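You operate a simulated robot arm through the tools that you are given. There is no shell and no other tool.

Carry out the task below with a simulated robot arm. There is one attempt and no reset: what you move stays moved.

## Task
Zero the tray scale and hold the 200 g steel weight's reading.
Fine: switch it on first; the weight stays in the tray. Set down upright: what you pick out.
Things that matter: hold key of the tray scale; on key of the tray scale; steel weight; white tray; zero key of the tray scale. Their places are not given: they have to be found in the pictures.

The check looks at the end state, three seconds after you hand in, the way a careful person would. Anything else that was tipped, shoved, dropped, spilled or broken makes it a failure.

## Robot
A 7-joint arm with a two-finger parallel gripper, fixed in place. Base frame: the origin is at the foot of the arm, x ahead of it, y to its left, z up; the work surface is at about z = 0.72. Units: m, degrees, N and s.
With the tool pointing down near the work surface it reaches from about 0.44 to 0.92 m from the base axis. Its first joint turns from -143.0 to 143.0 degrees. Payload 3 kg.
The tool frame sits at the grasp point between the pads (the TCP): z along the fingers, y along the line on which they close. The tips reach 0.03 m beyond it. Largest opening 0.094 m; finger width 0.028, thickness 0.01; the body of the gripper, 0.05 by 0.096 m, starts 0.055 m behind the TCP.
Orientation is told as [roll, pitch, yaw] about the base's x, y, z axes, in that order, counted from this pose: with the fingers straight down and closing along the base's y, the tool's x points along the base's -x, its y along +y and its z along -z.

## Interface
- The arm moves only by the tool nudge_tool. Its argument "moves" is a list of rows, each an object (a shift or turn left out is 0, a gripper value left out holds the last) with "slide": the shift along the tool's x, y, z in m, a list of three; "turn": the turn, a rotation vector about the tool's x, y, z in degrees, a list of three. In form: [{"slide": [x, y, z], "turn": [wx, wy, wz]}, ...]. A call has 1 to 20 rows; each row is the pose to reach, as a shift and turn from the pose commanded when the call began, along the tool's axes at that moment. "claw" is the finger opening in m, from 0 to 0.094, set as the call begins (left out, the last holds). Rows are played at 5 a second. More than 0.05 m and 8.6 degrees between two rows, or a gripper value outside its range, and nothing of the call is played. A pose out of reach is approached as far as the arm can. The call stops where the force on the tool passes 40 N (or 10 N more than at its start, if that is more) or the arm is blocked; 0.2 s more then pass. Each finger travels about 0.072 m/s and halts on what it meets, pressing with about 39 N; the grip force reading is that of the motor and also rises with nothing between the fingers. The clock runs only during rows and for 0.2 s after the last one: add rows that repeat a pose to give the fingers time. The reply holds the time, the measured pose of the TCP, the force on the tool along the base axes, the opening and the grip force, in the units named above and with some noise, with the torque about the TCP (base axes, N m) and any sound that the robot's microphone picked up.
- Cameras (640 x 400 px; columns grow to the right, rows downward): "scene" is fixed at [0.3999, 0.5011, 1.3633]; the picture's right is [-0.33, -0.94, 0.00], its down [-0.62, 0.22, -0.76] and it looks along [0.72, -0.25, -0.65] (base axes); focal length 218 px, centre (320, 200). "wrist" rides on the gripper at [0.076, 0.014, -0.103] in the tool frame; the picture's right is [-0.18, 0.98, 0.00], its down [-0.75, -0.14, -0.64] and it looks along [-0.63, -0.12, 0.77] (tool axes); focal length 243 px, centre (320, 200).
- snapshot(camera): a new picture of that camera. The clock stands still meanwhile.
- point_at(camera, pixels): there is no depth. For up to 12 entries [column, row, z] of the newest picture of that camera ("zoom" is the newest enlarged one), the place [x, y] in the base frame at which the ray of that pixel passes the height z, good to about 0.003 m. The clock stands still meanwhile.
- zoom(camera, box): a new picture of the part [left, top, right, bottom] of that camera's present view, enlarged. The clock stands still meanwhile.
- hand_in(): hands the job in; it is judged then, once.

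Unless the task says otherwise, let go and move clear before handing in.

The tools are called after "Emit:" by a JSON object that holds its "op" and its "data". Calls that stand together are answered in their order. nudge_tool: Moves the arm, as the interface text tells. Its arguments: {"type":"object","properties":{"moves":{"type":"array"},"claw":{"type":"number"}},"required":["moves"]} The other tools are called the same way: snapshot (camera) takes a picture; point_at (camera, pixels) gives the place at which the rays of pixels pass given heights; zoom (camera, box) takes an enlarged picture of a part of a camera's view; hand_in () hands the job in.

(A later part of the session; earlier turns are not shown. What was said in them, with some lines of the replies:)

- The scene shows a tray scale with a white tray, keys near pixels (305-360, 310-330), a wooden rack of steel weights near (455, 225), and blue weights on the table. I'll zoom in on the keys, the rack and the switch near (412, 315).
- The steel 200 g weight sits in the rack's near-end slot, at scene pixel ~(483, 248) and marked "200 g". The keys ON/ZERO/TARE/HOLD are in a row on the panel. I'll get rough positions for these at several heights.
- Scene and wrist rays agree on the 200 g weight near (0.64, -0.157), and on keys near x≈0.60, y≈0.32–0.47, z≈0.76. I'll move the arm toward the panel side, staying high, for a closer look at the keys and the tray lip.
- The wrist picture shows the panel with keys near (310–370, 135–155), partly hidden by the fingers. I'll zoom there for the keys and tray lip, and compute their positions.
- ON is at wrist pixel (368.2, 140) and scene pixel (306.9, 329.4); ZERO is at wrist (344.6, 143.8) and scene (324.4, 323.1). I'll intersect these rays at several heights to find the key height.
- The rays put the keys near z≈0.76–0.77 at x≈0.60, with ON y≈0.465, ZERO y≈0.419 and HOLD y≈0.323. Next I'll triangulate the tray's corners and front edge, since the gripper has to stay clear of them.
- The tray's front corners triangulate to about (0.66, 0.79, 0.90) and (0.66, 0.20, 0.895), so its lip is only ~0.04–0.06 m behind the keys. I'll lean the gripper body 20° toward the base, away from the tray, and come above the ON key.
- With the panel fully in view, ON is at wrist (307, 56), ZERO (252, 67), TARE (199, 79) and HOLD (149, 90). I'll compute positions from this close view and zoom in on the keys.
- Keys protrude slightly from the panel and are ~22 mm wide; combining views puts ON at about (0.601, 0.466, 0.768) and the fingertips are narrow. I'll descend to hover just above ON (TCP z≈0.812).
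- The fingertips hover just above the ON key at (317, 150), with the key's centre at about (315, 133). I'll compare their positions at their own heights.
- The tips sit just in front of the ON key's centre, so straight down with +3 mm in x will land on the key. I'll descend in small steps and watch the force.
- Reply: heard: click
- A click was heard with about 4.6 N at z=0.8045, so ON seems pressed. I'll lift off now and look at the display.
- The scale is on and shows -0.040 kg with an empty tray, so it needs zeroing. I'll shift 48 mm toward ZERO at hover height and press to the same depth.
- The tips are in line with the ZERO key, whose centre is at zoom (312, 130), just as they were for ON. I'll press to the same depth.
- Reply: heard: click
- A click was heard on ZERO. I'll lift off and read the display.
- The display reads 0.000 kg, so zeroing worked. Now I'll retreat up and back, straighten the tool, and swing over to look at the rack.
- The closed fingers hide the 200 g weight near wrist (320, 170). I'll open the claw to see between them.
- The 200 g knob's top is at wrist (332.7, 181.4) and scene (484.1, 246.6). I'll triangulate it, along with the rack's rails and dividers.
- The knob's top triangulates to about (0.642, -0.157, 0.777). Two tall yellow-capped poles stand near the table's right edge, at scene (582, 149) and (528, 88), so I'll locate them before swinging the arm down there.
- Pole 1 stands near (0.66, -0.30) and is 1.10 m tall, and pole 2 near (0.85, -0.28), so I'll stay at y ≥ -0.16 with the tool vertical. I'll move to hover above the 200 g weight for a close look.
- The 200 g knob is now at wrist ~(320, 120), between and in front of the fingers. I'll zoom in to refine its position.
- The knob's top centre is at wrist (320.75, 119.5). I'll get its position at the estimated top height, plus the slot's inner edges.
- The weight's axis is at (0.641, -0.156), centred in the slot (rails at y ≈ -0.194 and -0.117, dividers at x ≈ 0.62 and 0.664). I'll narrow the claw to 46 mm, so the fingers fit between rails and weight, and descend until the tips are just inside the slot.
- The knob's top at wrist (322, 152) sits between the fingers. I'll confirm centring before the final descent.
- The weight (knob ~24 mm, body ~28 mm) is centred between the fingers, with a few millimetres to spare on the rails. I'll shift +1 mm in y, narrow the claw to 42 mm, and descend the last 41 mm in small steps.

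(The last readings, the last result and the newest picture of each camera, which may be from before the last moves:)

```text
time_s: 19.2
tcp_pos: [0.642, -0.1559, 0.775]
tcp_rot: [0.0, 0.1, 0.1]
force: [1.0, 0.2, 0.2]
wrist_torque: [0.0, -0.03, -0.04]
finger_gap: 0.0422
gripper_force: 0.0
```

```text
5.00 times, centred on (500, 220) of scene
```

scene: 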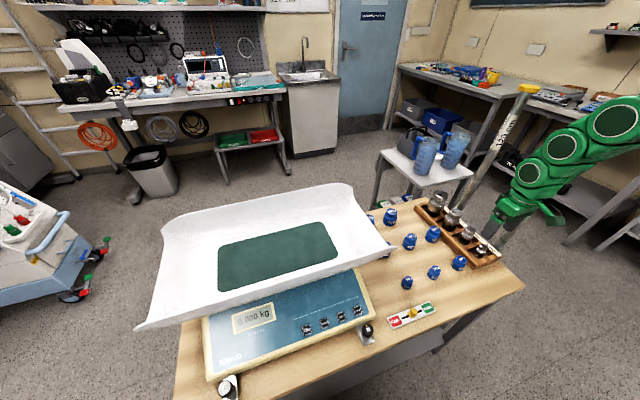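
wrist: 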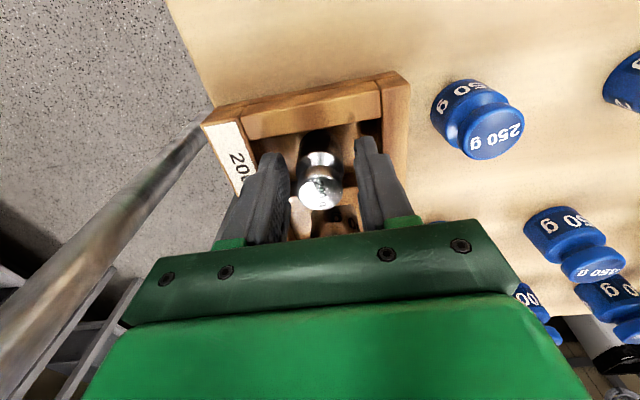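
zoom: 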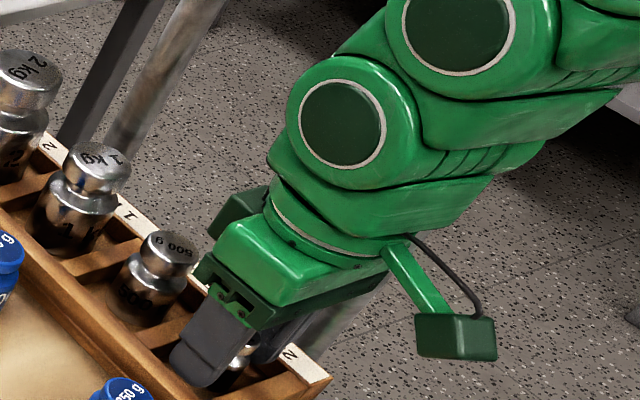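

The fingers straddle the weight inside the slot with no contact force. I'll go 5 mm lower for a better hold on the body, then close the fingers.

Emit:
{"op": "nudge_tool", "data": {"moves": [{"slide": [0, 0, 0.0025]}, {"slide": [0, 0, 0.005]}, {"slide": [0, 0, 0.005]}]}}

Emit:
{"op": "zoom", "data": {"camera": "wrist", "box": [240, 100, 400, 200]}}

```text
time_s: 20.0
tcp_pos: [0.6416, -0.1561, 0.7704]
tcp_rot: [0.0, 0.1, 0.0]
force: [0.4, -0.3, -0.1]
wrist_torque: [0.02, -0.02, -0.02]
finger_gap: 0.042
gripper_force: 0.1
```

```text
4.00 times, centred on (320, 150) of wrist
```

zoom: 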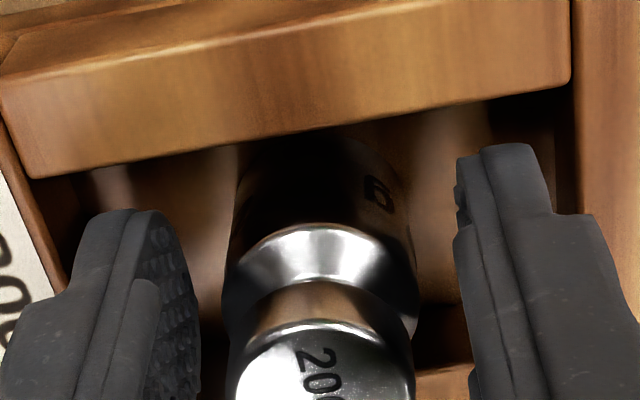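

The weight is centred between the pads and nothing touches, so I'll close the fingers.

Emit:
{"op": "nudge_tool", "data": {"moves": [{"slide": [0, 0, 0]}, {"slide": [0, 0, 0]}, {"slide": [0, 0, 0]}, {"slide": [0, 0, 0]}], "claw": 0.0}}

Emit:
{"op": "snapshot", "data": {"camera": "wrist"}}

Emit:
{"op": "zoom", "data": {"camera": "scene", "box": [436, 180, 564, 260]}}

```text
time_s: 21.0
tcp_pos: [0.6415, -0.1568, 0.7691]
tcp_rot: [0.0, 0.0, 0.1]
force: [0.6, 0.5, -0.8]
wrist_torque: [0.03, 0.02, -0.02]
finger_gap: 0.0268
gripper_force: 38.9
```

```text
taken
```

wrist: 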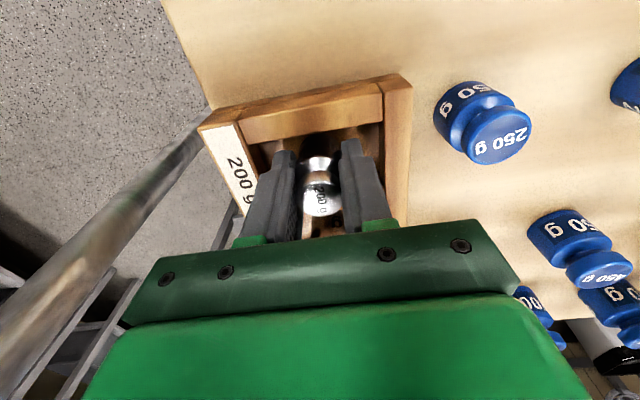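

```text
5.00 times, centred on (500, 220) of scene
```

zoom: 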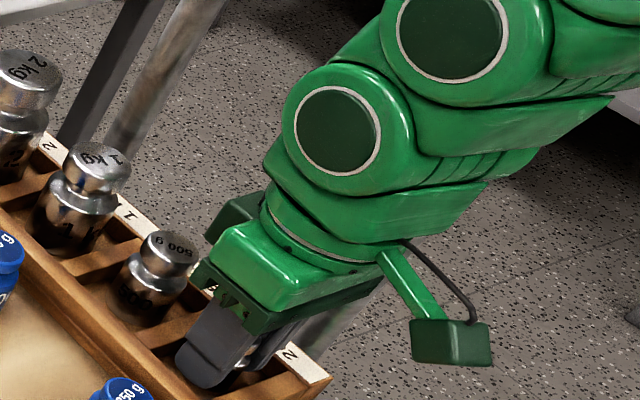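

The fingers hold the weight at a 26.8 mm opening with 38.9 N. I'll lift straight up slowly, well clear of the rack.

Emit:
{"op": "nudge_tool", "data": {"moves": [{"slide": [0, 0, -0.01]}, {"slide": [0, 0, -0.025]}, {"slide": [0, 0, -0.045]}, {"slide": [0, 0, -0.075]}, {"slide": [0, 0, -0.11]}, {"slide": [0, 0, -0.15]}, {"slide": [0, 0, -0.19]}, {"slide": [0, 0, -0.23]}, {"slide": [0, 0, -0.26]}, {"slide": [0, 0, -0.26]}]}}

Emit:
{"op": "snapshot", "data": {"camera": "wrist"}}

Emit:
{"op": "snapshot", "data": {"camera": "scene"}}

Emit:
{"op": "zoom", "data": {"camera": "scene", "box": [440, 80, 640, 205]}}

```text
time_s: 23.2
tcp_pos: [0.6427, -0.1581, 1.0307]
tcp_rot: [0.0, 0.0, 0.0]
force: [0.4, 0.0, -1.4]
wrist_torque: [0.02, 0.03, 0.01]
finger_gap: 0.0268
gripper_force: 39.4
```

```text
taken
```

wrist: 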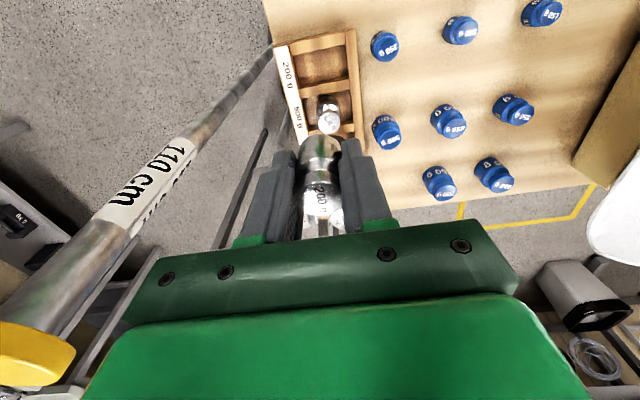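

```text
taken
```

scene: 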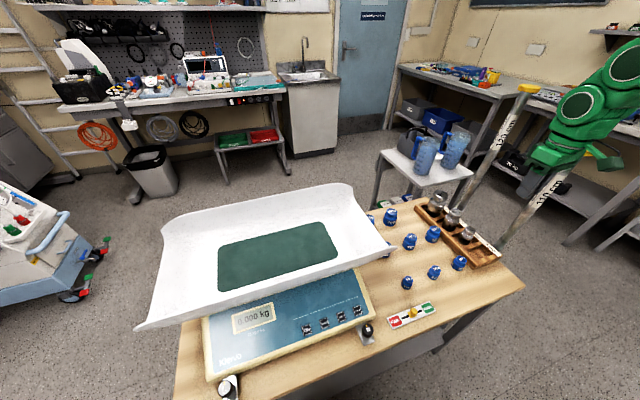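

```text
3.20 times, centred on (540, 142) of scene
```

zoom: 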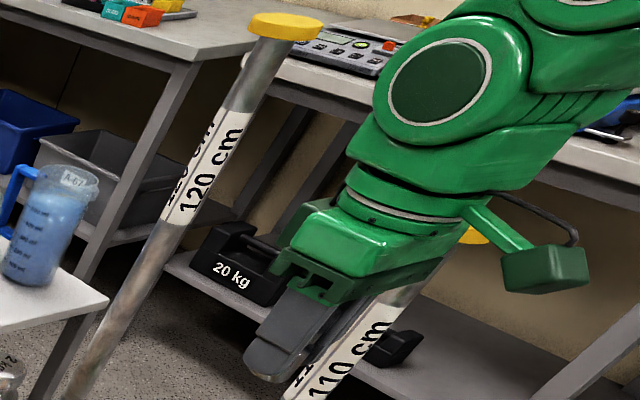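

The weight came up cleanly: it's between the fingers at wrist (320, 170) and its slot at (325, 65) is empty. I'll carry it high over to the tray side for a look at the tray floor.

Emit:
{"op": "nudge_tool", "data": {"moves": [{"slide": [0.0035, 0.0432, -0.0075]}, {"slide": [0.007, 0.0863, -0.015]}, {"slide": [0.0107, 0.1295, -0.0225]}, {"slide": [0.0142, 0.1727, -0.03]}, {"slide": [0.0178, 0.2158, -0.0375]}, {"slide": [0.0213, 0.259, -0.045]}, {"slide": [0.0249, 0.3022, -0.0525]}, {"slide": [0.0285, 0.3453, -0.06]}, {"slide": [0.032, 0.3885, -0.0675]}, {"slide": [0.0356, 0.4317, -0.075]}, {"slide": [0.0391, 0.4748, -0.0825]}, {"slide": [0.0427, 0.518, -0.09]}, {"slide": [0.0427, 0.518, -0.09]}]}}

Emit:
{"op": "snapshot", "data": {"camera": "wrist"}}

Emit:
{"op": "snapshot", "data": {"camera": "scene"}}

```text
time_s: 26.0
tcp_pos: [0.599, 0.3626, 1.1191]
tcp_rot: [0.0, 0.0, -0.1]
force: [-0.1, 0.2, -1.9]
wrist_torque: [-0.01, 0.0, 0.02]
finger_gap: 0.0268
gripper_force: 38.9
```

```text
taken
```

wrist: 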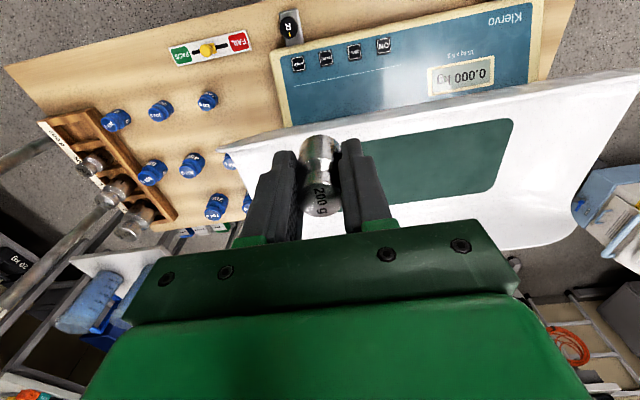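

```text
taken
```

scene: 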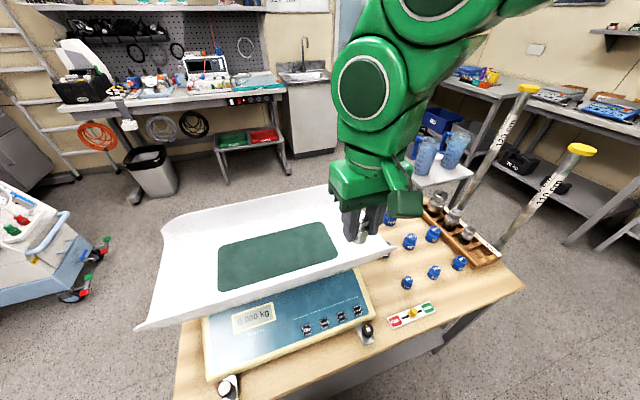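

Wrist picture: the mat's left corners are at about (513, 119) and (487, 191); scene: (219, 291) and (219, 246). I'll triangulate these for the tray floor height.

Emit:
{"op": "zoom", "data": {"camera": "wrist", "box": [340, 90, 540, 215]}}

Emit:
{"op": "zoom", "data": {"camera": "scene", "box": [200, 200, 360, 300]}}

```text
3.20 times, centred on (440, 152) of wrist
```

zoom: 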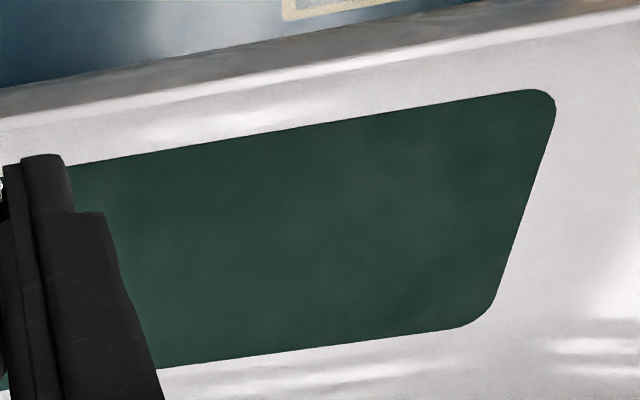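

```text
4.00 times, centred on (280, 250) of scene
```

zoom: 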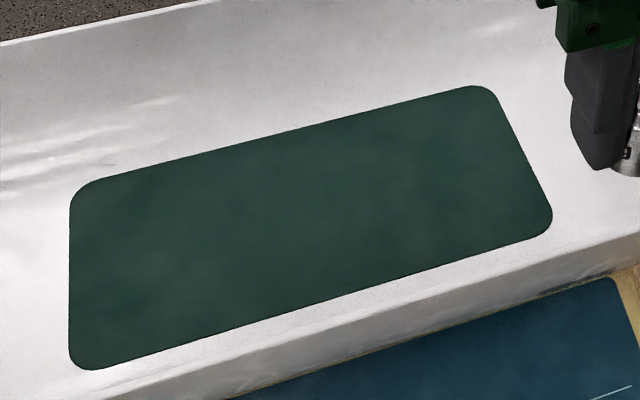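

I've read the extrapolated mat corners from the zooms; now I'll intersect those rays at candidate floor heights.

Emit:
{"op": "point_at", "data": {"camera": "wrist", "pixels": [[515, 117.5, 0.8], [515, 117.5, 0.83], [515, 117.5, 0.86], [493.1, 190.6, 0.8], [493.1, 190.6, 0.83], [493.1, 190.6, 0.86], [319, 146, 1.06], [319, 140, 1.07], [319, 137, 1.08]]}}

Emit:
{"op": "point_at", "data": {"camera": "scene", "pixels": [[217.5, 293, 0.8], [217.5, 293, 0.83], [217.5, 293, 0.86], [217.5, 246.2, 0.8], [217.5, 246.2, 0.83], [217.5, 246.2, 0.86], [323.2, 220.8, 0.83], [338.8, 258, 0.83], [323.2, 220.8, 0.86], [338.8, 258, 0.86], [323.2, 220.8, 0.8], [338.8, 258, 0.8]]}}

Emit:
{"op": "zoom", "data": {"camera": "wrist", "box": [240, 110, 400, 210]}}

Emit:
{"op": "zoom", "data": {"camera": "scene", "box": [310, 170, 438, 250]}}

```text
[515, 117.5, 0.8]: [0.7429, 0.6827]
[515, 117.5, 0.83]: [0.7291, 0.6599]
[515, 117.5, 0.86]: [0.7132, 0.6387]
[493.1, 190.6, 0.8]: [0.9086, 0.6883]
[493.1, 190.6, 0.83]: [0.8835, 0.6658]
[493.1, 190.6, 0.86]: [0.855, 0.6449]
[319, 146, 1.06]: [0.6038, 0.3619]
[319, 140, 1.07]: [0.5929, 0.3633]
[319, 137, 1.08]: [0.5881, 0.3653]
```

```text
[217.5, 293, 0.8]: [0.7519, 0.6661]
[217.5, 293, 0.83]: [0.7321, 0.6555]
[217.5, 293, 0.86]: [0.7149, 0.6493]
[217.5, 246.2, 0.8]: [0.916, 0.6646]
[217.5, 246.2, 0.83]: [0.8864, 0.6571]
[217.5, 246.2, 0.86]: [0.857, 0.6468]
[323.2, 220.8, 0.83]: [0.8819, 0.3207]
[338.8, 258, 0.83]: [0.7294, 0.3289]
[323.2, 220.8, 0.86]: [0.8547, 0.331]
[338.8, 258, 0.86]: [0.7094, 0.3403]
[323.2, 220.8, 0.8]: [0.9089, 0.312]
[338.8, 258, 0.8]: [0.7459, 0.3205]
```

```text
4.00 times, centred on (320, 160) of wrist
```

zoom: 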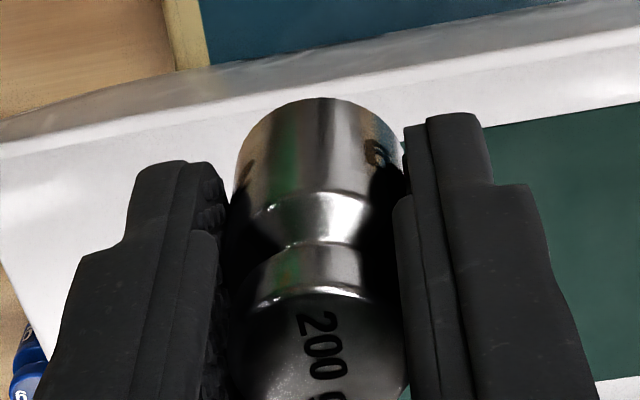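

```text
5.00 times, centred on (374, 210) of scene
```

zoom: 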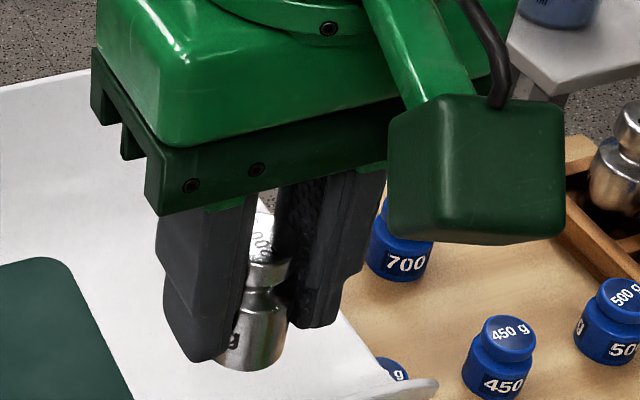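

The mat spans x ≈ 0.72–0.87, y ≈ 0.33–0.65 at floor z ≈ 0.84–0.855, and the weight's bottom hangs about 0.048 m below the TCP. I'll move over (0.785, 0.40) and then lower to a safe height above the floor.

Emit:
{"op": "nudge_tool", "data": {"moves": [{"slide": [-0.037, 0.0075, 0]}, {"slide": [-0.074, 0.015, 0]}, {"slide": [-0.111, 0.0225, 0]}, {"slide": [-0.148, 0.03, 0]}, {"slide": [-0.186, 0.0375, 0]}, {"slide": [-0.186, 0.0375, 0.035]}, {"slide": [-0.186, 0.0375, 0.07]}, {"slide": [-0.186, 0.0375, 0.105]}, {"slide": [-0.186, 0.0375, 0.14]}, {"slide": [-0.186, 0.0375, 0.16]}, {"slide": [-0.186, 0.0375, 0.16]}]}}

Emit:
{"op": "snapshot", "data": {"camera": "wrist"}}

Emit:
{"op": "snapshot", "data": {"camera": "scene"}}

Emit:
{"op": "zoom", "data": {"camera": "scene", "box": [230, 150, 390, 250]}}

```text
time_s: 28.4
tcp_pos: [0.7839, 0.3986, 0.9603]
tcp_rot: [0.1, 0.1, 0.1]
force: [-0.3, 0.0, -1.3]
wrist_torque: [0.0, 0.0, 0.0]
finger_gap: 0.0271
gripper_force: 38.9
out of reach, approached as far as the arm can: row 4, 5, 6, 7
```

```text
taken
```

wrist: 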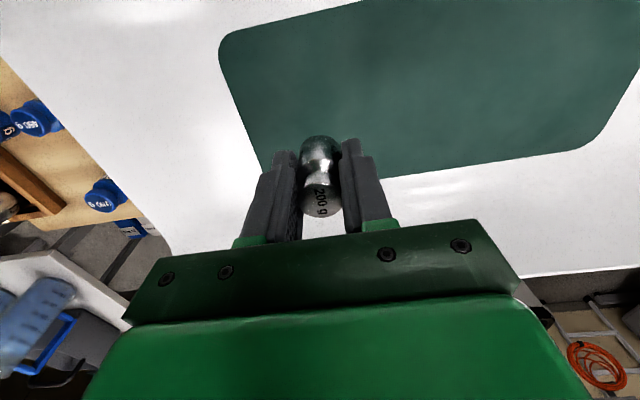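

```text
taken
```

scene: 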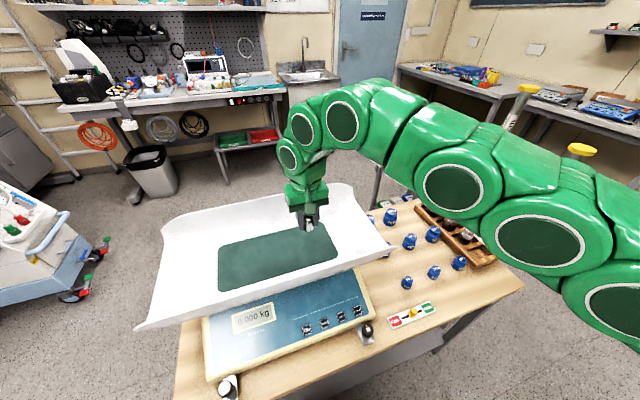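

```text
4.00 times, centred on (310, 200) of scene
```

zoom: 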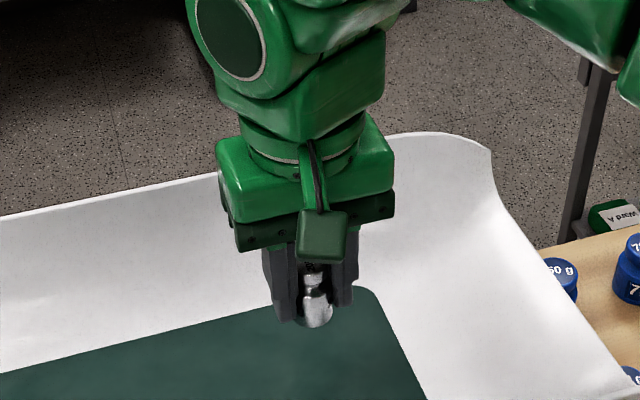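

The weight is vertical over the mat's right half at (0.784, 0.399) and the display still reads 0.000. I'll lower to about 35 mm above expected contact and look.

Emit:
{"op": "nudge_tool", "data": {"moves": [{"slide": [0, 0, 0.012]}, {"slide": [0, 0, 0.024]}, {"slide": [0, 0, 0.036]}, {"slide": [0, 0, 0.042]}, {"slide": [0, 0, 0.042]}]}}

Emit:
{"op": "snapshot", "data": {"camera": "wrist"}}

Emit:
{"op": "zoom", "data": {"camera": "scene", "box": [230, 170, 390, 270]}}

```text
time_s: 29.6
tcp_pos: [0.784, 0.3987, 0.9171]
tcp_rot: [0.1, 0.1, 0.0]
force: [0.1, 0.7, -1.9]
wrist_torque: [0.03, 0.02, -0.04]
finger_gap: 0.0268
gripper_force: 39.1
```

```text
taken
```

wrist: 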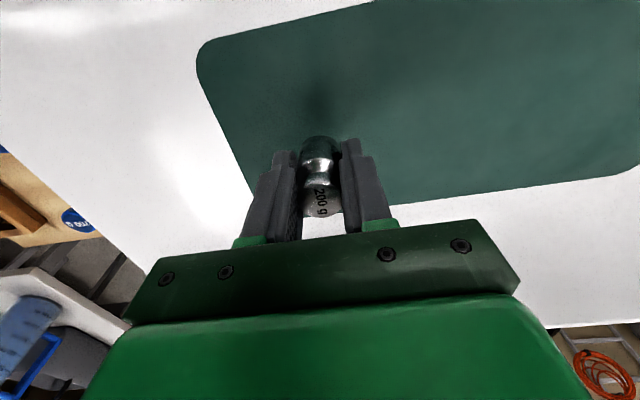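

```text
4.00 times, centred on (310, 220) of scene
```

zoom: 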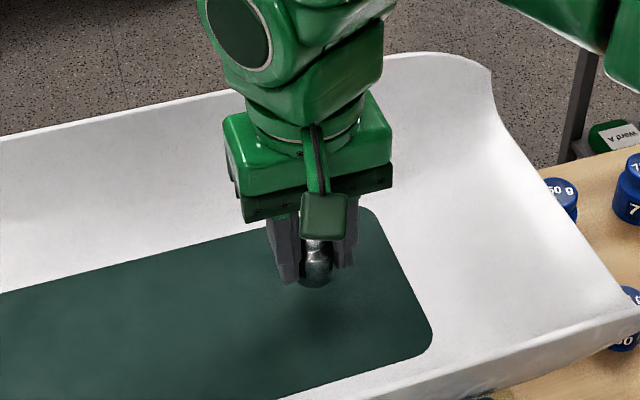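

A shadow is forming below the weight and the force (-1.9 N) still equals its weight, so there's no contact yet. I'll continue in small steps.

Emit:
{"op": "nudge_tool", "data": {"moves": [{"slide": [0, 0, 0.004]}, {"slide": [0, 0, 0.008]}, {"slide": [0, 0, 0.011]}, {"slide": [0, 0, 0.014]}, {"slide": [0, 0, 0.014]}]}}

Emit:
{"op": "zoom", "data": {"camera": "scene", "box": [200, 290, 300, 352]}}

Emit:
{"op": "zoom", "data": {"camera": "scene", "box": [270, 200, 350, 250]}}

```text
time_s: 30.8
tcp_pos: [0.7847, 0.3996, 0.9038]
tcp_rot: [0.0, 0.0, 0.0]
force: [-0.2, 0.3, -2.5]
wrist_torque: [-0.02, -0.02, -0.03]
finger_gap: 0.027
gripper_force: 39.1
```

```text
6.40 times, centred on (250, 321) of scene
```

zoom: 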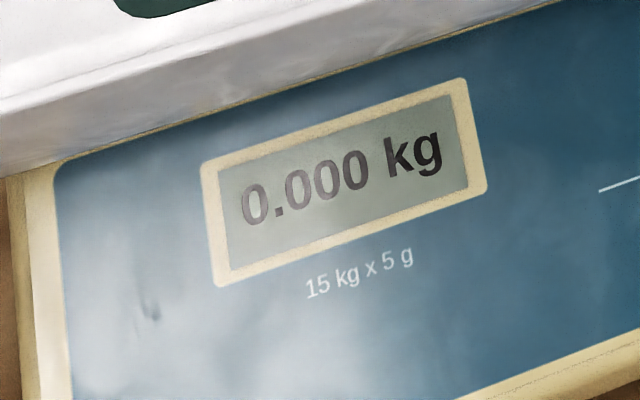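

```text
8.00 times, centred on (310, 225) of scene
```

zoom: 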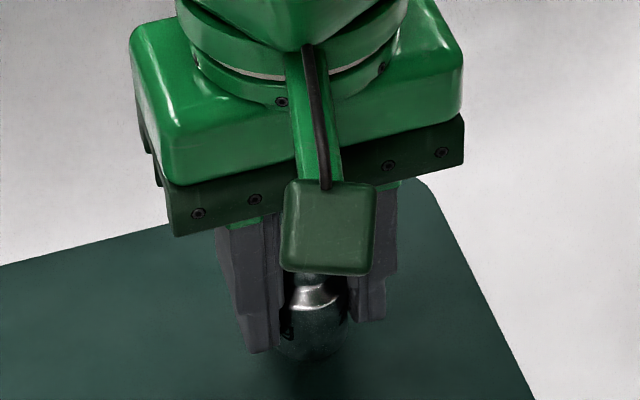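

Display still shows 0.000 and there's no contact force yet. I'll keep lowering in 2 mm steps.

Emit:
{"op": "nudge_tool", "data": {"moves": [{"slide": [0, 0, 0.002]}, {"slide": [0, 0, 0.004]}, {"slide": [0, 0, 0.006]}, {"slide": [0, 0, 0.006]}]}}

Emit:
{"op": "zoom", "data": {"camera": "scene", "box": [200, 290, 300, 352]}}

Emit:
{"op": "zoom", "data": {"camera": "wrist", "box": [240, 80, 400, 180]}}

```text
time_s: 31.8
tcp_pos: [0.7847, 0.4004, 0.8985]
tcp_rot: [0.0, 0.0, 0.0]
force: [0.5, 0.0, -1.6]
wrist_torque: [0.01, 0.01, 0.0]
finger_gap: 0.027
gripper_force: 38.6
```

```text
6.40 times, centred on (250, 321) of scene
```

zoom: 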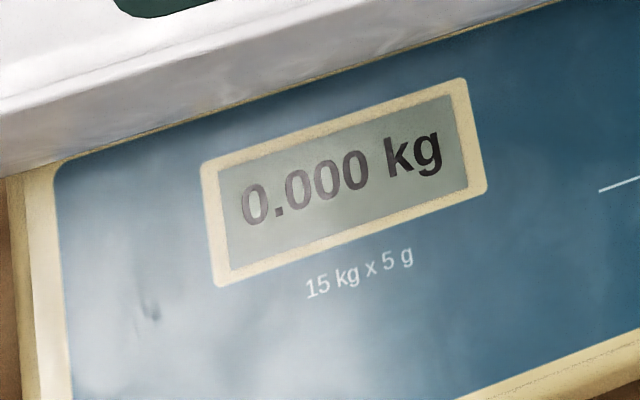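

```text
4.00 times, centred on (320, 130) of wrist
```

zoom: 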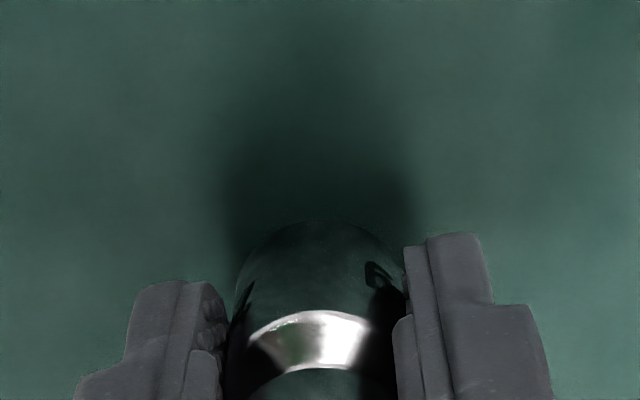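

Still 0.000 and no contact at TCP z=0.8985; the shadow is closing in. I'll go on in 2 mm steps.

Emit:
{"op": "nudge_tool", "data": {"moves": [{"slide": [0, 0, 0.002]}, {"slide": [0, 0, 0.004]}, {"slide": [0, 0, 0.005]}, {"slide": [0, 0, 0.005]}]}}

Emit:
{"op": "zoom", "data": {"camera": "scene", "box": [200, 290, 300, 352]}}

Emit:
{"op": "zoom", "data": {"camera": "wrist", "box": [240, 80, 400, 180]}}

```text
time_s: 32.8
tcp_pos: [0.7862, 0.3996, 0.8916]
tcp_rot: [0.0, 0.0, 0.0]
force: [-0.3, 0.1, -1.1]
wrist_torque: [0.01, -0.02, -0.02]
finger_gap: 0.0268
gripper_force: 39.0
```

```text
6.40 times, centred on (250, 321) of scene
```

zoom: 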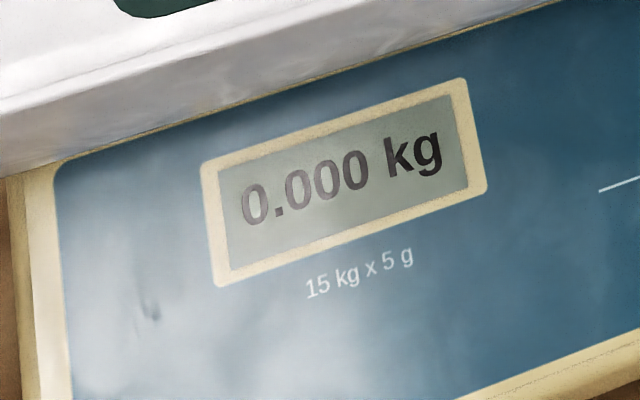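

```text
4.00 times, centred on (320, 130) of wrist
```

zoom: 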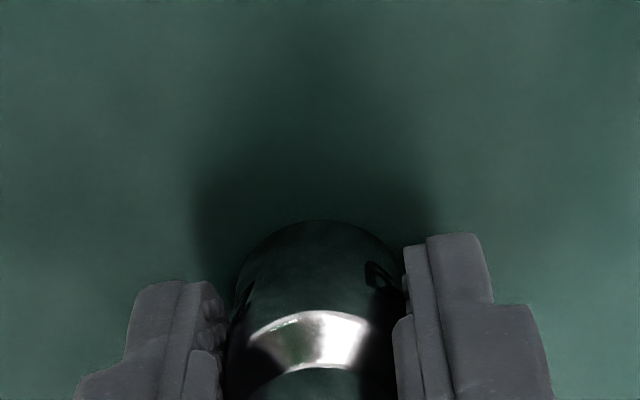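

Still no contact at TCP z≈0.892 (display 0.000, force about -1 N). I'll continue down in 1.5 mm steps.

Emit:
{"op": "nudge_tool", "data": {"moves": [{"slide": [0, 0, 0.0015]}, {"slide": [0, 0, 0.003]}, {"slide": [0, 0, 0.0045]}, {"slide": [0, 0, 0.0045]}]}}

Emit:
{"op": "zoom", "data": {"camera": "scene", "box": [200, 290, 300, 352]}}

Emit:
{"op": "zoom", "data": {"camera": "wrist", "box": [240, 80, 400, 180]}}

```text
time_s: 33.8
tcp_pos: [0.7868, 0.3988, 0.8892]
tcp_rot: [0.1, -0.1, 0.0]
force: [-2.2, -2.4, 23.8]
wrist_torque: [-0.19, 0.12, -0.01]
finger_gap: 0.0268
gripper_force: 38.9
```

```text
6.40 times, centred on (250, 321) of scene
```

zoom: 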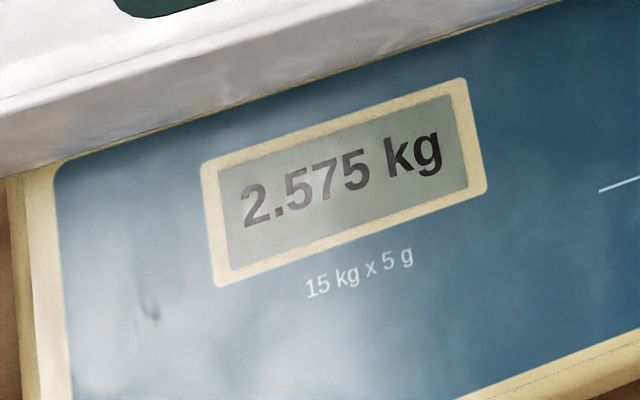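

```text
4.00 times, centred on (320, 130) of wrist
```

zoom: 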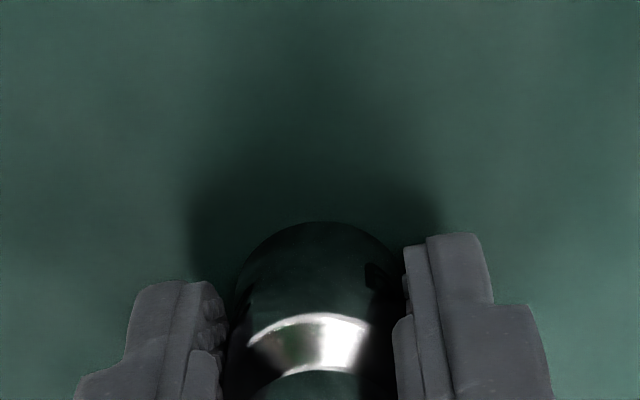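

Contact: 23.8 N and 2.575 kg on the display, so the weight is pressed onto the mat. I'll back off about 2 mm to remove the excess force before releasing.

Emit:
{"op": "nudge_tool", "data": {"moves": [{"slide": [0, 0, -0.001]}, {"slide": [0, 0, -0.0018]}, {"slide": [0, 0, -0.0018]}]}}

Emit:
{"op": "zoom", "data": {"camera": "scene", "box": [200, 290, 300, 352]}}

```text
time_s: 34.6
tcp_pos: [0.7835, 0.3983, 0.8875]
tcp_rot: [-0.1, 0.2, 0.1]
force: [1.0, 1.6, 3.7]
wrist_torque: [0.1, -0.1, 0.05]
finger_gap: 0.0269
gripper_force: 38.8
```

```text
6.40 times, centred on (250, 321) of scene
```

zoom: 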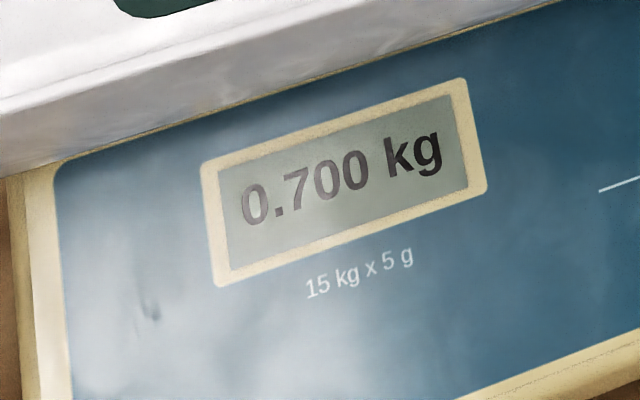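

Down to 0.700 kg, a light seating load. I'll relax a further 0.4 mm and then open the fingers.

Emit:
{"op": "nudge_tool", "data": {"moves": [{"slide": [0, 0, -0.0004]}, {"slide": [0, 0, -0.0004]}]}}

Emit:
{"op": "zoom", "data": {"camera": "scene", "box": [200, 290, 300, 352]}}

```text
time_s: 35.2
tcp_pos: [0.7856, 0.4003, 0.8896]
tcp_rot: [-0.1, 0.1, -0.1]
force: [-1.0, -0.2, -0.6]
wrist_torque: [-0.03, 0.01, 0.02]
finger_gap: 0.0269
gripper_force: 39.4
```

```text
6.40 times, centred on (250, 321) of scene
```

zoom: 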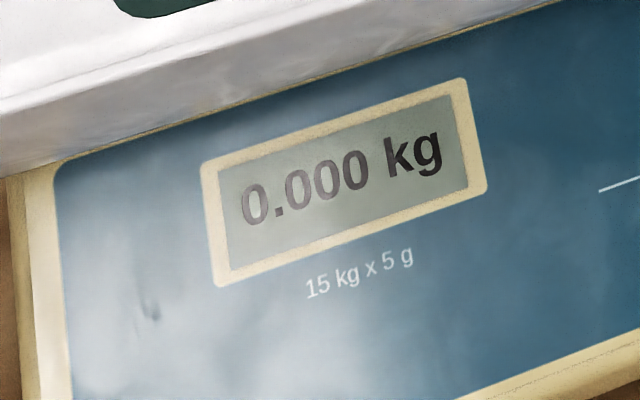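

The reading fell to 0.000, so the weight is within a few tenths of a millimetre of the mat. I'll lower 0.3 mm and open the fingers.

Emit:
{"op": "nudge_tool", "data": {"moves": [{"slide": [0, 0, 0.0003]}, {"slide": [0, 0, 0.0003]}]}}

Emit:
{"op": "nudge_tool", "data": {"moves": [{"slide": [0, 0, 0]}, {"slide": [0, 0, 0]}, {"slide": [0, 0, 0]}, {"slide": [0, 0, 0]}], "claw": 0.06}}

Emit:
{"op": "snapshot", "data": {"camera": "wrist"}}

Emit:
{"op": "zoom", "data": {"camera": "scene", "box": [200, 290, 300, 352]}}

```text
time_s: 35.8
tcp_pos: [0.7849, 0.4004, 0.8899]
tcp_rot: [0.1, 0.0, -0.1]
force: [0.9, 0.4, -2.2]
wrist_torque: [-0.03, 0.03, -0.02]
finger_gap: 0.0269
gripper_force: 39.0
```

```text
time_s: 36.8
tcp_pos: [0.785, 0.3998, 0.8906]
tcp_rot: [0.0, 0.0, 0.1]
force: [0.2, 0.4, 0.8]
wrist_torque: [-0.01, 0.0, 0.0]
finger_gap: 0.0598
gripper_force: 0.0
```

```text
taken
```

wrist: 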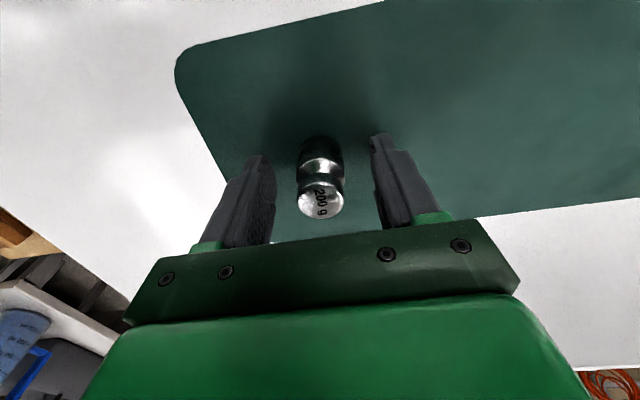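

```text
6.40 times, centred on (250, 321) of scene
```

zoom: 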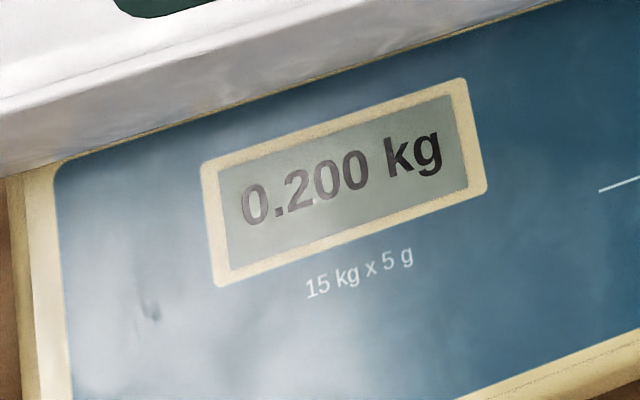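

The display reads 0.200 kg with the weight upright and free between the open fingers. I'll lift straight up and then retreat over the rim toward the key side.

Emit:
{"op": "nudge_tool", "data": {"moves": [{"slide": [0, 0, -0.01]}, {"slide": [0, 0, -0.025]}, {"slide": [0, 0, -0.05]}, {"slide": [0, 0, -0.085]}, {"slide": [0, 0, -0.12]}, {"slide": [0, 0, -0.15]}, {"slide": [0.04, -0.012, -0.155]}, {"slide": [0.08, -0.024, -0.16]}, {"slide": [0.12, -0.036, -0.165]}, {"slide": [0.16, -0.048, -0.17]}, {"slide": [0.2, -0.06, -0.17]}, {"slide": [0.235, -0.072, -0.17]}, {"slide": [0.235, -0.072, -0.17]}]}}

Emit:
{"op": "snapshot", "data": {"camera": "scene"}}

Emit:
{"op": "zoom", "data": {"camera": "scene", "box": [240, 190, 400, 290]}}

Emit:
{"op": "snapshot", "data": {"camera": "wrist"}}

```text
time_s: 39.6
tcp_pos: [0.5511, 0.3288, 1.0599]
tcp_rot: [0.0, 0.0, 0.0]
force: [-0.1, 0.2, -0.2]
wrist_torque: [0.0, 0.01, -0.04]
finger_gap: 0.06
gripper_force: 0.0
out of reach, approached as far as the arm can: row 6
```

```text
taken
```

scene: 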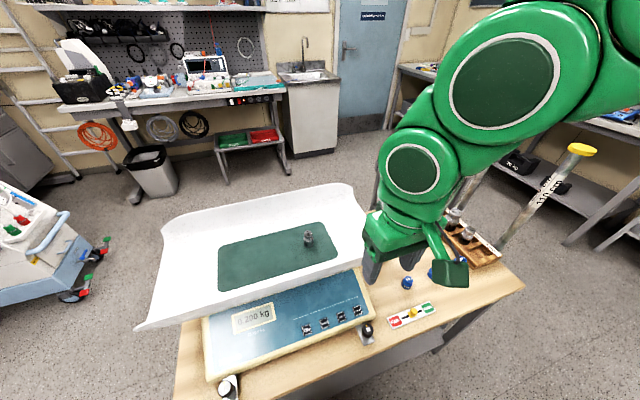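

```text
4.00 times, centred on (320, 240) of scene
```

zoom: 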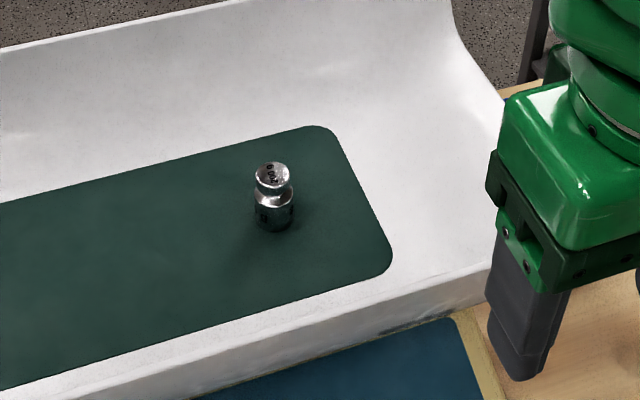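

```text
taken
```

wrist: 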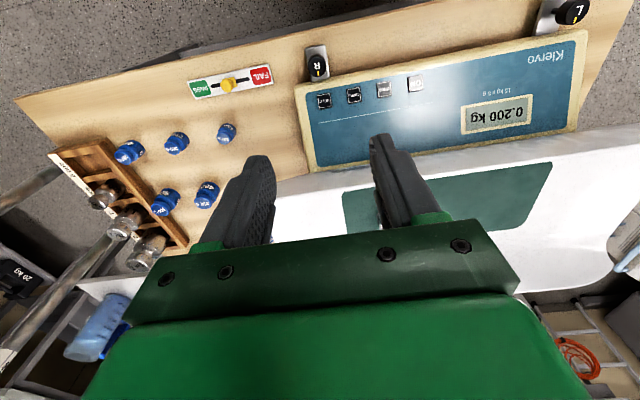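

The weight stands upright on the mat at scene (308, 238), and the display reads 0.200 kg. I'll close the fingers, tilt 20° again, and come above the HOLD key.

Emit:
{"op": "nudge_tool", "data": {"moves": [{"slide": [0, 0, 0], "turn": [0, 0, 0]}, {"slide": [0, 0, 0], "turn": [0, -3.4, 0]}, {"slide": [-0.008, -0.001, 0.03], "turn": [0, -6.8, 0]}, {"slide": [-0.016, -0.002, 0.06], "turn": [0, -10.2, 0]}, {"slide": [-0.024, -0.003, 0.09], "turn": [0, -13.6, 0]}, {"slide": [-0.032, -0.004, 0.12], "turn": [0, -17, 0]}, {"slide": [-0.04, -0.005, 0.15], "turn": [0, -20, 0]}, {"slide": [-0.047, -0.0063, 0.18], "turn": [0, -20, 0]}, {"slide": [-0.047, -0.0063, 0.18], "turn": [0, -20, 0]}], "claw": 0.0}}

Emit:
{"op": "snapshot", "data": {"camera": "wrist"}}

Emit:
{"op": "snapshot", "data": {"camera": "scene"}}

```text
time_s: 41.6
tcp_pos: [0.5941, 0.3199, 0.88]
tcp_rot: [-0.1, -19.9, 0.0]
force: [0.8, 0.8, 0.8]
wrist_torque: [-0.05, -0.03, 0.04]
finger_gap: 0.0
gripper_force: 33.0
```

```text
taken
```

wrist: 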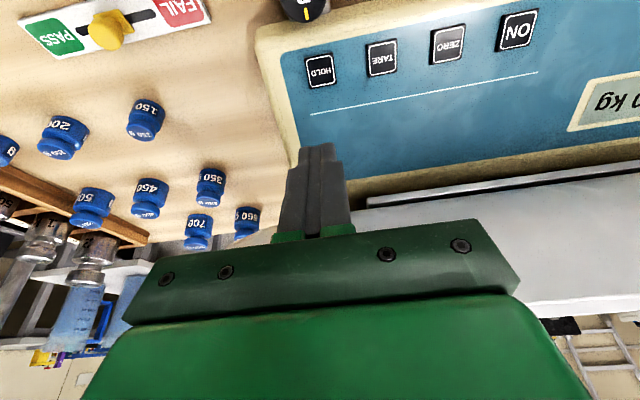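

```text
taken
```

scene: 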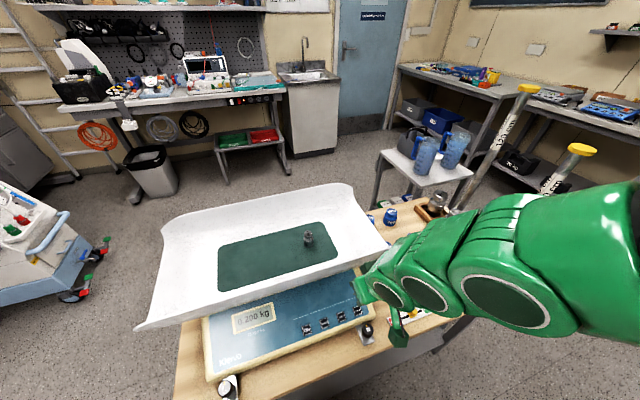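

HOLD is at wrist (320, 70), almost in line with the fingertips. I'll compute its position from here.

Emit:
{"op": "point_at", "data": {"camera": "wrist", "pixels": [[320, 70, 0.768], [320, 70, 0.772], [382, 58, 0.768], [447, 45, 0.768], [516, 31, 0.768], [318, 148, 0.85]]}}

```text
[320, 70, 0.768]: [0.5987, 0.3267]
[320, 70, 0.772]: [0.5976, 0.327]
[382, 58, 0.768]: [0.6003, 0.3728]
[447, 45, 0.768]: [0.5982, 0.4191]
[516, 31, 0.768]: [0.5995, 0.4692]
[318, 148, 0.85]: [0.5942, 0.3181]
```

HOLD is at about (0.599, 0.325). I'll lower to hover at z≈0.829 with small corrections and verify alignment.

Emit:
{"op": "nudge_tool", "data": {"moves": [{"slide": [0.0064, 0.0015, 0.0248]}, {"slide": [0.0127, 0.003, 0.0497]}, {"slide": [0.0127, 0.003, 0.0497]}]}}

Emit:
{"op": "zoom", "data": {"camera": "wrist", "box": [240, 80, 400, 180]}}

```text
time_s: 42.4
tcp_pos: [0.6007, 0.3233, 0.8287]
tcp_rot: [-0.1, -19.9, 0.1]
force: [0.4, -0.4, -0.4]
wrist_torque: [0.0, -0.02, -0.01]
finger_gap: 0.0001
gripper_force: 33.3
```

```text
4.00 times, centred on (320, 130) of wrist
```

zoom: 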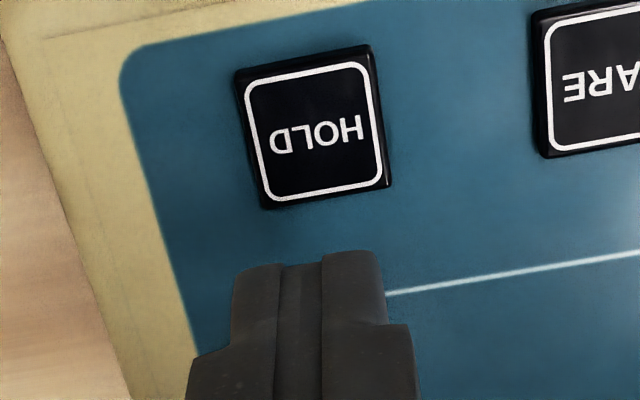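

Alignment matches the ZERO press exactly, with the HOLD key's centre at zoom (312, 128). I'll press it to the same depth.

Emit:
{"op": "nudge_tool", "data": {"moves": [{"slide": [0.0044, 0, 0.0122]}, {"slide": [0.0068, 0, 0.0188]}, {"slide": [0.0078, 0, 0.0216]}, {"slide": [0.0085, 0, 0.0235]}]}}

Emit:
{"op": "zoom", "data": {"camera": "scene", "box": [200, 290, 300, 352]}}

```text
time_s: 43.4
tcp_pos: [0.6004, 0.3229, 0.8042]
tcp_rot: [0.0, -20.2, 0.0]
force: [-6.7, -8.9, 24.8]
wrist_torque: [-0.29, -0.33, 0.0]
finger_gap: 0.0002
gripper_force: 33.5
heard: click
```

```text
6.40 times, centred on (250, 321) of scene
```

zoom: 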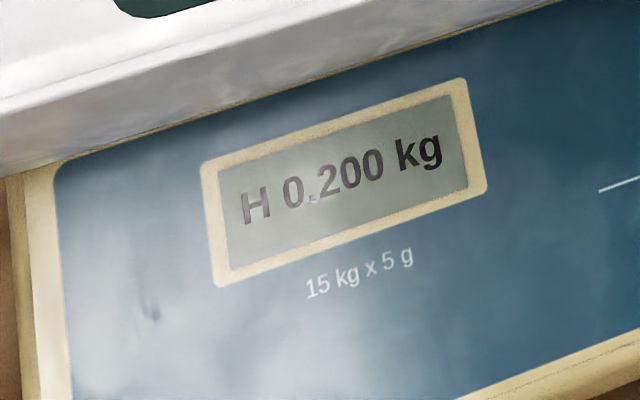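

A click was heard and the display now shows "H 0.200 kg", so the reading is held. I'll lift straight off the key and move clear.

Emit:
{"op": "nudge_tool", "data": {"moves": [{"slide": [-0.0017, 0, -0.0047]}, {"slide": [-0.0051, 0, -0.0141]}, {"slide": [-0.0085, 0, -0.0235]}, {"slide": [-0.012, 0, -0.033]}, {"slide": [-0.002, 0, -0.07]}, {"slide": [0.01, 0, -0.11]}, {"slide": [0.022, 0, -0.15]}, {"slide": [0.034, 0, -0.19]}, {"slide": [0.034, 0, -0.19]}]}}

Emit:
{"op": "snapshot", "data": {"camera": "scene"}}

Emit:
{"op": "zoom", "data": {"camera": "scene", "box": [200, 190, 400, 345]}}

Emit:
{"op": "snapshot", "data": {"camera": "wrist"}}

```text
time_s: 45.4
tcp_pos: [0.5054, 0.3242, 0.9716]
tcp_rot: [0.0, -19.9, 0.0]
force: [1.0, 0.1, 0.6]
wrist_torque: [0.04, 0.0, -0.02]
finger_gap: 0.0
gripper_force: 32.7
```

```text
taken
```

scene: 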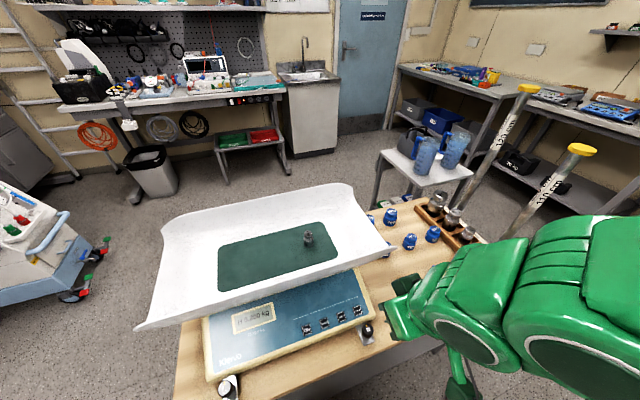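

```text
2.58 times, centred on (300, 268) of scene
```

zoom: 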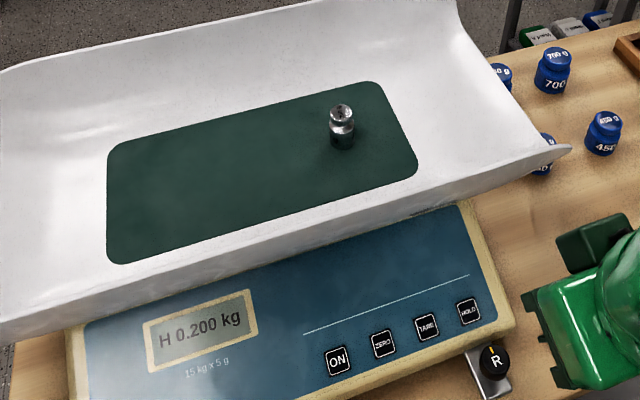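

```text
taken
```

wrist: 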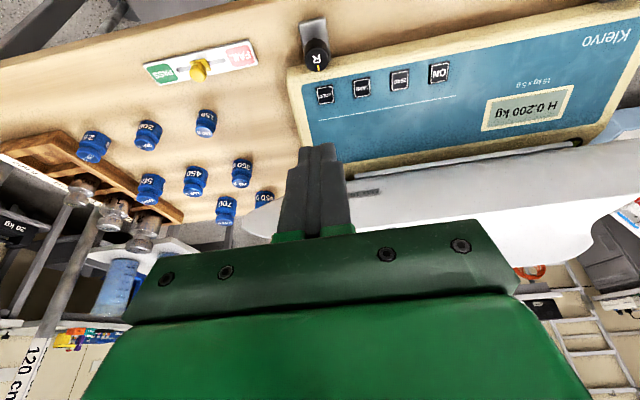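

The display holds "H 0.200 kg", the 200 g weight stands upright in the tray at scene (308, 238), and the PASS/FAIL slider and other weights are untouched. The gripper is clear, so I'm handing in.

Emit:
{"op": "hand_in", "data": {}}

```text
The job is handed in.
```

The scale is on, zeroed, and holding the 200 g steel weight's reading. The display shows "H 0.200 kg".

- **Switch on:** it first read -0.040 kg with the tray empty.
- **Zero:** after I pressed ZERO it read 0.000 kg, before any load went on.
- **Weight:** I took it from its rack slot and set it upright on the tray mat, where it stays. While I was lowering it, it pressed on the tray briefly (up to 2.575 kg on the display), and I eased off before letting go.
- **Hold:** I pressed HOLD once the display read 0.200 kg. That press met about 25 N, firmer than the other two, and the held reading stayed at 0.200 kg.

In the last pictures the visible blue weights, the rest of the rack and the PASS/FAIL slider looked undisturbed. The arm was clear of everything when I handed in.
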